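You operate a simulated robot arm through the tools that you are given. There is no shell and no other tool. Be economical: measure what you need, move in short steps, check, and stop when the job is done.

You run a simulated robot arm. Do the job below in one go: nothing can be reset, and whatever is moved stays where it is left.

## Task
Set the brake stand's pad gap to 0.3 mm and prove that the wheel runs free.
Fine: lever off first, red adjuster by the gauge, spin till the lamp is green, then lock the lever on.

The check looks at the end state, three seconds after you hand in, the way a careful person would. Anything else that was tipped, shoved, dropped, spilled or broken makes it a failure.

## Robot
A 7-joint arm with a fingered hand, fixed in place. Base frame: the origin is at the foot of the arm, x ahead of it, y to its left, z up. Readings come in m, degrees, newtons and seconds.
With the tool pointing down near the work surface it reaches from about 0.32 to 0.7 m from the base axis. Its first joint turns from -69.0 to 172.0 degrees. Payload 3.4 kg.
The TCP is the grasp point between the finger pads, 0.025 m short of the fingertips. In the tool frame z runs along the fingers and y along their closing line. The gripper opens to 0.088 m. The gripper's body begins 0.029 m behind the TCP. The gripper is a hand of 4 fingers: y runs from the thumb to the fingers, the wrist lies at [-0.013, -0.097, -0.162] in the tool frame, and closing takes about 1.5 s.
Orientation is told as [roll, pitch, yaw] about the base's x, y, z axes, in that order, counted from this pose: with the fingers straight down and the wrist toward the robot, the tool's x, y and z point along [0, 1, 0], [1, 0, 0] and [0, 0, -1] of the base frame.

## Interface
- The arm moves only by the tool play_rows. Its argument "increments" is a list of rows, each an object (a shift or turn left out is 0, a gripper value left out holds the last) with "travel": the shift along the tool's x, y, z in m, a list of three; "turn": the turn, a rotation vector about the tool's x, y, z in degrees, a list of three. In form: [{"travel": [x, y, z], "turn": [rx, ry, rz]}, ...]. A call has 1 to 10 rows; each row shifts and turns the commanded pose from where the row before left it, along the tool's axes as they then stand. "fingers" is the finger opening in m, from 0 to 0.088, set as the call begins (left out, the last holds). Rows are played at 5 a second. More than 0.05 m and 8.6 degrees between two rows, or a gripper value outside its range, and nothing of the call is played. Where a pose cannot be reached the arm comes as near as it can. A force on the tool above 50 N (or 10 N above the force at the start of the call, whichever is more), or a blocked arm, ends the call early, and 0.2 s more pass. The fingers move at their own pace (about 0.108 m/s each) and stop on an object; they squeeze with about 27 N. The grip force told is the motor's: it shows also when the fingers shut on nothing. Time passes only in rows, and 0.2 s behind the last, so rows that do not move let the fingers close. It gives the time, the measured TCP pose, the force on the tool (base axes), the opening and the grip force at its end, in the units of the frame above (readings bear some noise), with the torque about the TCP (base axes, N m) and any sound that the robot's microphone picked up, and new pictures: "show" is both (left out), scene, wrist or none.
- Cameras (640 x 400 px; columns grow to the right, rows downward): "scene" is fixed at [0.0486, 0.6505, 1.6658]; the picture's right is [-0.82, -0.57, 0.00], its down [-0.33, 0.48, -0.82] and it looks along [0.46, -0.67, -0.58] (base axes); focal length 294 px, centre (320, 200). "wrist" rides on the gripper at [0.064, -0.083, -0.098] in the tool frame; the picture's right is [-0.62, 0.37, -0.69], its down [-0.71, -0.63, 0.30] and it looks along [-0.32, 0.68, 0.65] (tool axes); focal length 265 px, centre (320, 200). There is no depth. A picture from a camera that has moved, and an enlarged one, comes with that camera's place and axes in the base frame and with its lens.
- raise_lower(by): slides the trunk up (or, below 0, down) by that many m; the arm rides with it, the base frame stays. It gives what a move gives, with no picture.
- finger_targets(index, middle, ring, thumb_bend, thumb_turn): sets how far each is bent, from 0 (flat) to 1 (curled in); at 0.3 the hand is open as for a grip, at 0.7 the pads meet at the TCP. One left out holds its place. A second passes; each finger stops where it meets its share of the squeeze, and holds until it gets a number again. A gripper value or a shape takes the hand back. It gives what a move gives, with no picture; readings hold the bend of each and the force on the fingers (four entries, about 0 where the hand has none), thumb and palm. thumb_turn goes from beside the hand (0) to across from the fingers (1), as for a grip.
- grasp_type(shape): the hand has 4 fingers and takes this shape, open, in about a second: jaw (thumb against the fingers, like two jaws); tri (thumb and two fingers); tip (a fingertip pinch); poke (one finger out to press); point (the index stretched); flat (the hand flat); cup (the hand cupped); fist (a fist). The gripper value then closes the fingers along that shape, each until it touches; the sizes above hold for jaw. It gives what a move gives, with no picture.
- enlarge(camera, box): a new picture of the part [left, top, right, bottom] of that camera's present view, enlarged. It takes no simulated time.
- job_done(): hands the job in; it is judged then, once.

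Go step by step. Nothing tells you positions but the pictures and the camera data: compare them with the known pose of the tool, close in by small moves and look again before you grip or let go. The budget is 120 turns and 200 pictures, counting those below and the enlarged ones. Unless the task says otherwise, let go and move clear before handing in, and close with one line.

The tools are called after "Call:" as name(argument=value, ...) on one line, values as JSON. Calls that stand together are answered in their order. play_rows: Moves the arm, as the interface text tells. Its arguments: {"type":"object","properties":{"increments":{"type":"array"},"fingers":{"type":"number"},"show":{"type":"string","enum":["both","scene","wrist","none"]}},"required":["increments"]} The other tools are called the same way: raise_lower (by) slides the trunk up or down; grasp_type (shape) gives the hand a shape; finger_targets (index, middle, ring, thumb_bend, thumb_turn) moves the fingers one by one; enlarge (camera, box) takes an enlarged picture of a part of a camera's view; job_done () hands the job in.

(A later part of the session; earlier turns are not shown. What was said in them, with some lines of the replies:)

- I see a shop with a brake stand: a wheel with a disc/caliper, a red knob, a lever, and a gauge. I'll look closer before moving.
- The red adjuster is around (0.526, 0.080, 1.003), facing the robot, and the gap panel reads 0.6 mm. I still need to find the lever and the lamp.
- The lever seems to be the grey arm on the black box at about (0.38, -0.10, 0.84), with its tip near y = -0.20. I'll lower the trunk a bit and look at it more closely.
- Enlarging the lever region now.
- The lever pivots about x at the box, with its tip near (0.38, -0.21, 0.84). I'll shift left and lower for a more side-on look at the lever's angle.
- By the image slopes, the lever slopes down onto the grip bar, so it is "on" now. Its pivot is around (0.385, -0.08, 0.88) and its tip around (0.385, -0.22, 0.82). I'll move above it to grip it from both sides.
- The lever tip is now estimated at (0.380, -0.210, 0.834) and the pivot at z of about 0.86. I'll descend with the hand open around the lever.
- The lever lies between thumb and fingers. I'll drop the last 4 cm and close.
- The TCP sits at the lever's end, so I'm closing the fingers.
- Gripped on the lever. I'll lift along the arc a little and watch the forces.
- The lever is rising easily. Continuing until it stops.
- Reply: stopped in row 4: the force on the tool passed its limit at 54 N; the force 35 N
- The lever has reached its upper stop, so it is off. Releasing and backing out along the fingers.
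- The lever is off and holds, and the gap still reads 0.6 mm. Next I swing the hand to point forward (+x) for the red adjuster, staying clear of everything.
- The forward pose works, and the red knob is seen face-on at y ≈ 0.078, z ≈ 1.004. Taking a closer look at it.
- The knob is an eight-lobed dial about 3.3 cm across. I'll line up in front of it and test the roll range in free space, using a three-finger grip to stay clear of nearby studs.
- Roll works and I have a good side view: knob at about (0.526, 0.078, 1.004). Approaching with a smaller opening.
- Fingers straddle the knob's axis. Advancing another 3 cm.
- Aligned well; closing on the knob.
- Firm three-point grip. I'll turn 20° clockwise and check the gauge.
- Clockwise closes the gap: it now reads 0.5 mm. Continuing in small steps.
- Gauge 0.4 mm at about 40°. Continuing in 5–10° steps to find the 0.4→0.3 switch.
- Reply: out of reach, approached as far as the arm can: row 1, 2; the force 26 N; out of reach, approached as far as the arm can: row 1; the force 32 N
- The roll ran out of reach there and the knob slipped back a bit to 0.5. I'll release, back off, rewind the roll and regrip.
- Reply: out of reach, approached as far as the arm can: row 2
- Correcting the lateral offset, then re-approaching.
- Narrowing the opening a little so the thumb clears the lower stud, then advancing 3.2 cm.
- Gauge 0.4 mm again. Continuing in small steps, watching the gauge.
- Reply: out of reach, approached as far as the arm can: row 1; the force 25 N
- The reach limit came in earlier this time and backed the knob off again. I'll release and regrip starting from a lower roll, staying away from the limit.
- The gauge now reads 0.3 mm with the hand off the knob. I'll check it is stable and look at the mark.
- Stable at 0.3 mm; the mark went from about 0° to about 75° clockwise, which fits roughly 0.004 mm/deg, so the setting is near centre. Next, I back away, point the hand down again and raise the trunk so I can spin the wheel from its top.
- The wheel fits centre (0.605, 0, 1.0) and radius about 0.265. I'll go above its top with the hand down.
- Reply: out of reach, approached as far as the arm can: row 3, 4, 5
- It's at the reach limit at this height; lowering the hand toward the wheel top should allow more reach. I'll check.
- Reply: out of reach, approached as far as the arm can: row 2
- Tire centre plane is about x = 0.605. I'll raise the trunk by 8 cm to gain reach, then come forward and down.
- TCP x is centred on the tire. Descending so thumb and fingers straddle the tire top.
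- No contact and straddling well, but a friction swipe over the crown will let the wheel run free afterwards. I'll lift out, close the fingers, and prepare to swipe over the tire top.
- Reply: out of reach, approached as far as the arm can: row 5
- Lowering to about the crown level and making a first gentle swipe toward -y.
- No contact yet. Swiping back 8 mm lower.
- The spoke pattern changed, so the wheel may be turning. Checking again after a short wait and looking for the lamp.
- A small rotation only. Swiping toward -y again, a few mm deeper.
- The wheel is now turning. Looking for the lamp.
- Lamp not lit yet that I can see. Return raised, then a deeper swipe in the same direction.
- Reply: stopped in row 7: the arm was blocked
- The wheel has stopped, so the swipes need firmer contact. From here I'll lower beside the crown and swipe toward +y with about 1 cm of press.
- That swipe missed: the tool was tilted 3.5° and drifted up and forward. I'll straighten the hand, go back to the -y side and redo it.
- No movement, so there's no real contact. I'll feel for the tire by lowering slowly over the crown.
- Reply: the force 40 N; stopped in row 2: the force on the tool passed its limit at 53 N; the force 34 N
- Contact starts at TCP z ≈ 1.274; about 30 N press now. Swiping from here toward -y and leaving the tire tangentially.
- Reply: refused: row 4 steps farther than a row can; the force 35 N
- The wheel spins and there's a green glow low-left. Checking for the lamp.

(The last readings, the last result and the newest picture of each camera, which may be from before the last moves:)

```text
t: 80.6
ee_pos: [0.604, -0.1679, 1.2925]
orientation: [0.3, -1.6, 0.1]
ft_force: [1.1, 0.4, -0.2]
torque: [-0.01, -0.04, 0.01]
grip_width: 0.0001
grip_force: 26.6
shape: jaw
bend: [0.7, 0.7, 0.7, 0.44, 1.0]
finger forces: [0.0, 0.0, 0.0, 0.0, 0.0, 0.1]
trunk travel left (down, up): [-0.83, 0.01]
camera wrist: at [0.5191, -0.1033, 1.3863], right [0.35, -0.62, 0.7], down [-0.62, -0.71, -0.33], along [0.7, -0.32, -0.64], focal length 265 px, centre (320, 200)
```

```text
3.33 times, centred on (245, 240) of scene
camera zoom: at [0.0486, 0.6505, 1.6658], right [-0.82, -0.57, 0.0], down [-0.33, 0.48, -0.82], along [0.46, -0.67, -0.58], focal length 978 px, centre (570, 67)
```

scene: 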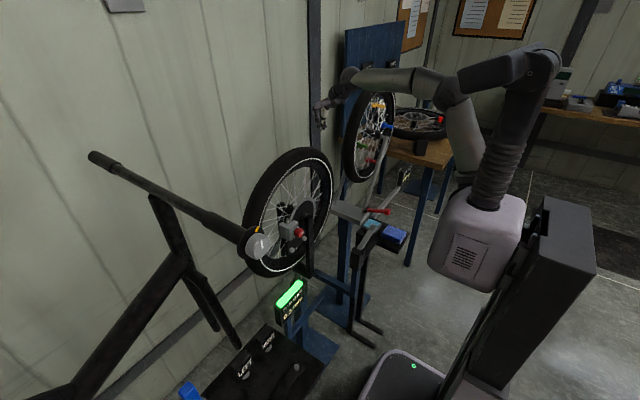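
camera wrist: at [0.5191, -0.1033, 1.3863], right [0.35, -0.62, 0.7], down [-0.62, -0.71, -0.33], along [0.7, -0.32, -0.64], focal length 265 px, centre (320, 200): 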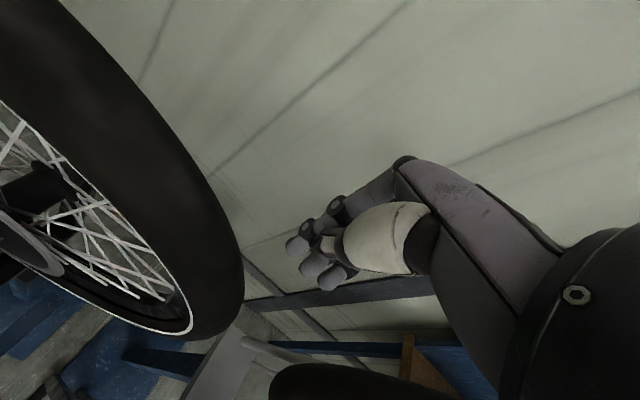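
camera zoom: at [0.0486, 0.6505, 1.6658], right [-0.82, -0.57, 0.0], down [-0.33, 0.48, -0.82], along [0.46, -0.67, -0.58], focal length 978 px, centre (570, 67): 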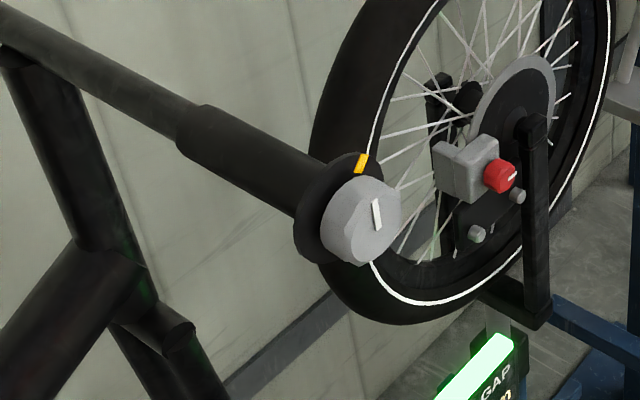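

Lamp is green. Now back to the lever: lift away, retract and lower above it to press it down.

Call:
play_rows(increments=[{"travel": [0, 0, -0.045], "turn": [1.5, 0, 0]}, {"travel": [0, -0.045, -0.01]}, {"travel": [0, -0.045, 0]}, {"travel": [0, -0.045, 0]}, {"travel": [-0.01, -0.045, 0]}, {"travel": [-0.01, -0.042, 0]}, {}], show="none")

Call:
raise_lower(by=-0.36)

Call:
play_rows(increments=[{}], show="wrist")

Call:
enlarge(camera="scene", box=[260, 190, 420, 320])

```text
t: 82.2
ee_pos: [0.3842, -0.1885, 1.3417]
orientation: [0.3, -0.1, -0.1]
ft_force: [0.0, -0.1, 0.2]
torque: [-0.01, 0.01, 0.02]
grip_width: 0.0001
grip_force: 27.2
shape: jaw
bend: [0.7, 0.7, 0.7, 0.44, 1.0]
finger forces: [0.0, 0.0, 0.0, 0.0, 0.0, 0.0]
out of reach, approached as far as the arm can: row 3
trunk travel left (down, up): [-0.83, 0.01]
```

```text
t: 85.7
ee_pos: [0.385, -0.1887, 0.9807]
orientation: [0.4, 0.0, 0.0]
ft_force: [-0.5, 0.8, -0.5]
torque: [0.01, -0.01, 0.0]
grip_width: 0.0
grip_force: 27.0
shape: jaw
bend: [0.7, 0.7, 0.7, 0.44, 1.0]
finger forces: [0.0, 0.0, 0.1, 0.1, 0.0, 0.0]
trunk travel left (down, up): [-0.47, 0.37]
```

```text
t: 86.1
ee_pos: [0.3866, -0.1885, 0.9815]
orientation: [0.3, -0.1, 0.1]
ft_force: [-0.2, 0.1, -0.4]
torque: [0.01, 0.01, -0.04]
grip_width: 0.0001
grip_force: 26.6
shape: jaw
bend: [0.7, 0.7, 0.7, 0.44, 1.0]
finger forces: [0.0, 0.0, 0.0, 0.1, 0.0, 0.1]
trunk travel left (down, up): [-0.47, 0.37]
camera wrist: at [0.3018, -0.1257, 1.0793], right [0.37, -0.62, 0.69], down [-0.63, -0.71, -0.31], along [0.69, -0.32, -0.65], focal length 265 px, centre (320, 200)
```

wrist: 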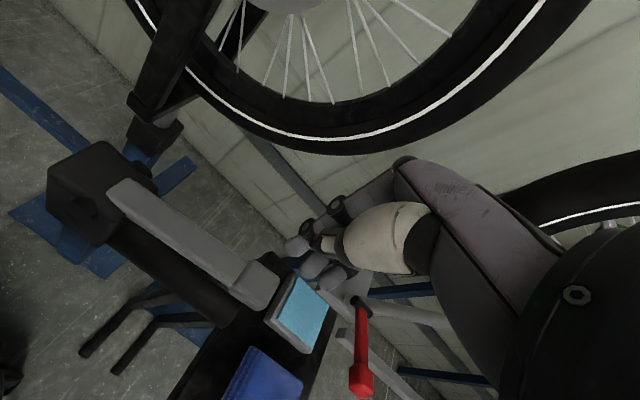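

```text
3.08 times, centred on (340, 255) of scene
camera zoom: at [0.0486, 0.6505, 1.6658], right [-0.82, -0.57, 0.0], down [-0.33, 0.48, -0.82], along [0.46, -0.67, -0.58], focal length 903 px, centre (258, 31)
```

zoom: 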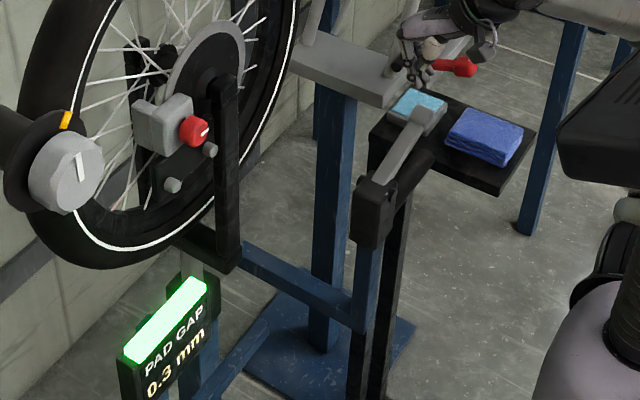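

Green still lit and gap 0.3 mm. Pressing the lever down with the closed fingertips, in steps.

Call:
play_rows(increments=[{"travel": [0, -0.004, 0.02]}, {"travel": [0, 0, 0.02]}, {"travel": [0, 0, 0.015]}, {"travel": [0, 0, 0.01]}, {"travel": [0, 0, 0.01]}, {"travel": [0, 0, 0.01]}], show="none")

Call:
enlarge(camera="scene", box=[335, 205, 399, 265])

Call:
enlarge(camera="wrist", box=[40, 120, 360, 320])

```text
t: 87.5
ee_pos: [0.3821, -0.1892, 0.8923]
orientation: [0.4, -0.1, 0.1]
ft_force: [-0.1, 0.3, 0.0]
torque: [-0.02, 0.0, 0.0]
grip_width: 0.0002
grip_force: 27.1
shape: jaw
bend: [0.7, 0.7, 0.7, 0.44, 1.0]
finger forces: [0.0, 0.0, 0.0, 0.0, 0.0, 0.0]
trunk travel left (down, up): [-0.47, 0.37]
```

```text
6.67 times, centred on (367, 235) of scene
camera zoom: at [0.0486, 0.6505, 1.6658], right [-0.82, -0.57, 0.0], down [-0.33, 0.48, -0.82], along [0.46, -0.67, -0.58], focal length 1957 px, centre (7, -33)
```

zoom: 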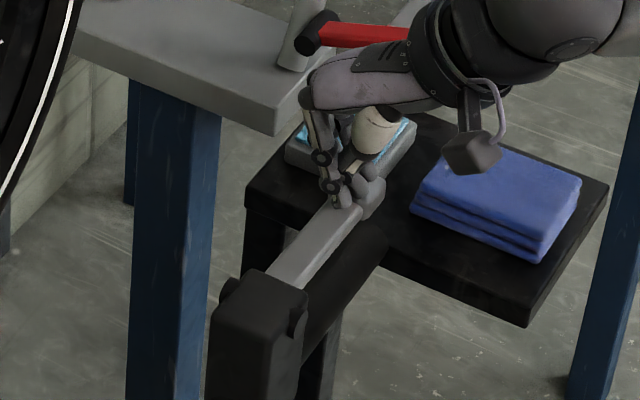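

```text
2.00 times, centred on (200, 220) of wrist
camera zoom: at [0.298, -0.1261, 0.9915], right [0.37, -0.62, 0.69], down [-0.63, -0.71, -0.31], along [0.68, -0.32, -0.65], focal length 531 px, centre (560, 160)
```

zoom: 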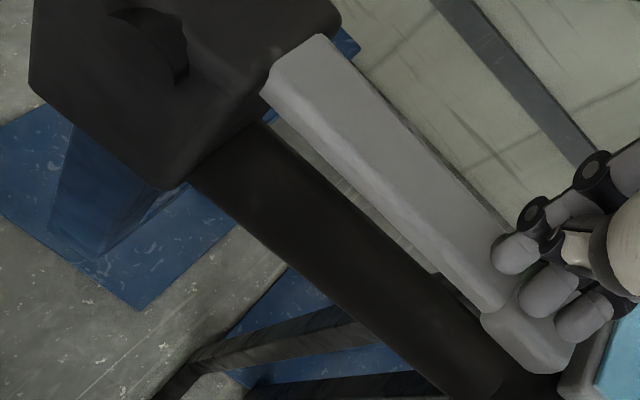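

The lever goes down with it. Continuing to the bottom.

Call:
play_rows(increments=[{"travel": [0, 0, 0.01]}, {"travel": [0, 0, 0.01]}, {"travel": [0, 0, 0.005]}, {"travel": [0, 0, 0.005]}, {"travel": [0, 0, 0.005]}, {"travel": [0, 0, 0.005]}], show="none")

Call:
enlarge(camera="scene", box=[335, 205, 399, 265])

```text
t: 88.7
ee_pos: [0.3843, -0.1893, 0.8721]
orientation: [0.6, -1.9, -0.2]
ft_force: [1.7, -1.1, 19.2]
torque: [0.1, 0.02, -0.01]
grip_width: 0.0
grip_force: 27.5
shape: jaw
bend: [0.7, 0.7, 0.7, 0.44, 1.0]
finger forces: [19.6, 0.0, 0.0, 0.0, 0.0, 0.1]
trunk travel left (down, up): [-0.47, 0.37]
stopped in row 5: the force on the tool passed its limit at 55 N (the readings are from after the stop); the commanded pose is now the measured one
```

```text
6.67 times, centred on (367, 235) of scene
camera zoom: at [0.0486, 0.6505, 1.6658], right [-0.82, -0.57, 0.0], down [-0.33, 0.48, -0.82], along [0.46, -0.67, -0.58], focal length 1957 px, centre (7, -33)
```

zoom: 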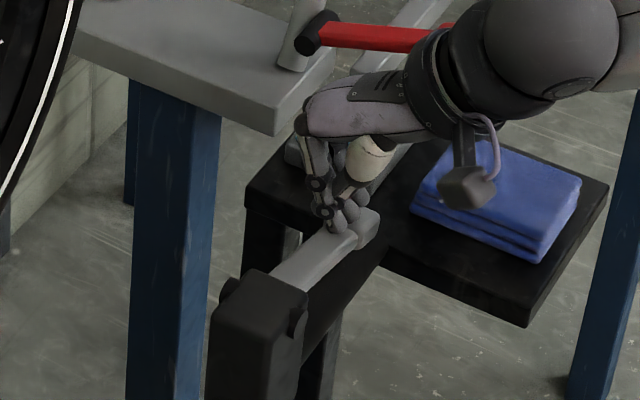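

Lever is at its lower stop, as at the start. Lifting off to verify everything.

Call:
play_rows(increments=[{"travel": [0, 0, -0.03]}, {"travel": [0, 0, -0.04]}, {"travel": [0, -0.02, -0.045]}, {"travel": [0, -0.02, -0.045]}, {}, {}])

Call:
enlarge(camera="scene", box=[335, 205, 399, 265])

Call:
enlarge(camera="scene", box=[250, 200, 370, 320])

```text
t: 90.1
ee_pos: [0.3403, -0.1911, 1.0265]
orientation: [0.5, -1.4, -0.2]
ft_force: [-0.5, 0.2, 0.5]
torque: [-0.01, 0.01, 0.0]
grip_width: 0.0002
grip_force: 27.7
shape: jaw
bend: [0.7, 0.7, 0.7, 0.45, 1.0]
finger forces: [0.0, 0.1, 0.0, 0.1, 0.0, 0.1]
trunk travel left (down, up): [-0.47, 0.37]
camera wrist: at [0.2558, -0.1269, 1.1235], right [0.35, -0.63, 0.69], down [-0.62, -0.71, -0.33], along [0.7, -0.32, -0.64], focal length 265 px, centre (320, 200)
```

scene: 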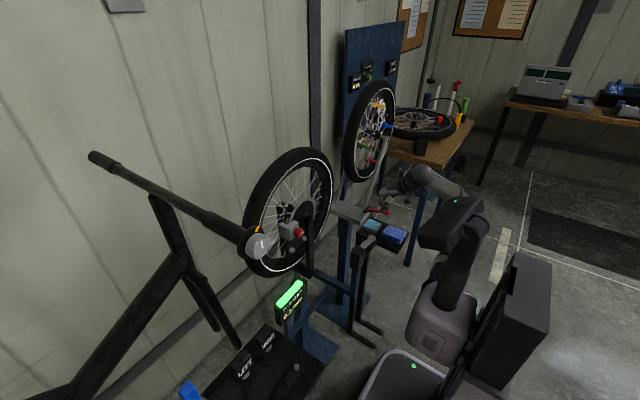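
wrist: 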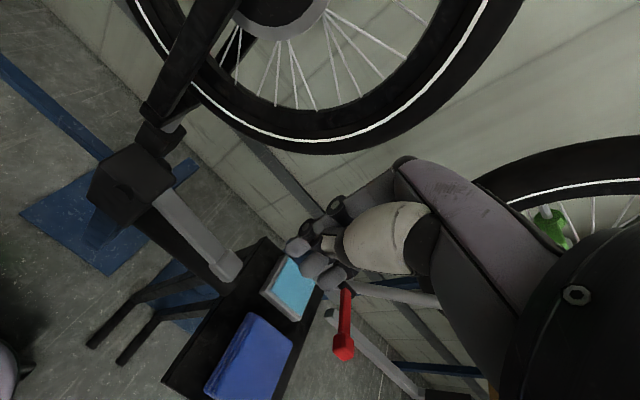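

```text
6.67 times, centred on (367, 235) of scene
camera zoom: at [0.0486, 0.6505, 1.6658], right [-0.82, -0.57, 0.0], down [-0.33, 0.48, -0.82], along [0.46, -0.67, -0.58], focal length 1957 px, centre (7, -33)
```

zoom: 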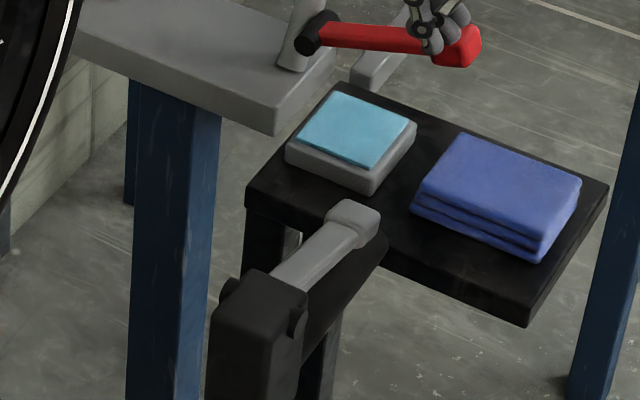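

```text
3.33 times, centred on (310, 260) of scene
camera zoom: at [0.0486, 0.6505, 1.6658], right [-0.82, -0.57, 0.0], down [-0.33, 0.48, -0.82], along [0.46, -0.67, -0.58], focal length 978 px, centre (353, 0)
```

zoom: 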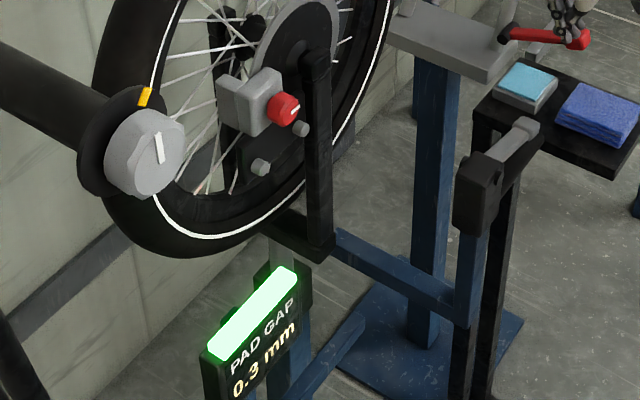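

The lever is down on its stop, the gauge reads 0.3 mm, the lamp is green and the hand is clear. Handing in.

Call:
job_done()

```text
The job is handed in.
```

The pad gap is set: the gauge reads 0.3 mm, the wheel spun free with the lamp still green, and the lever is back down on its stop.
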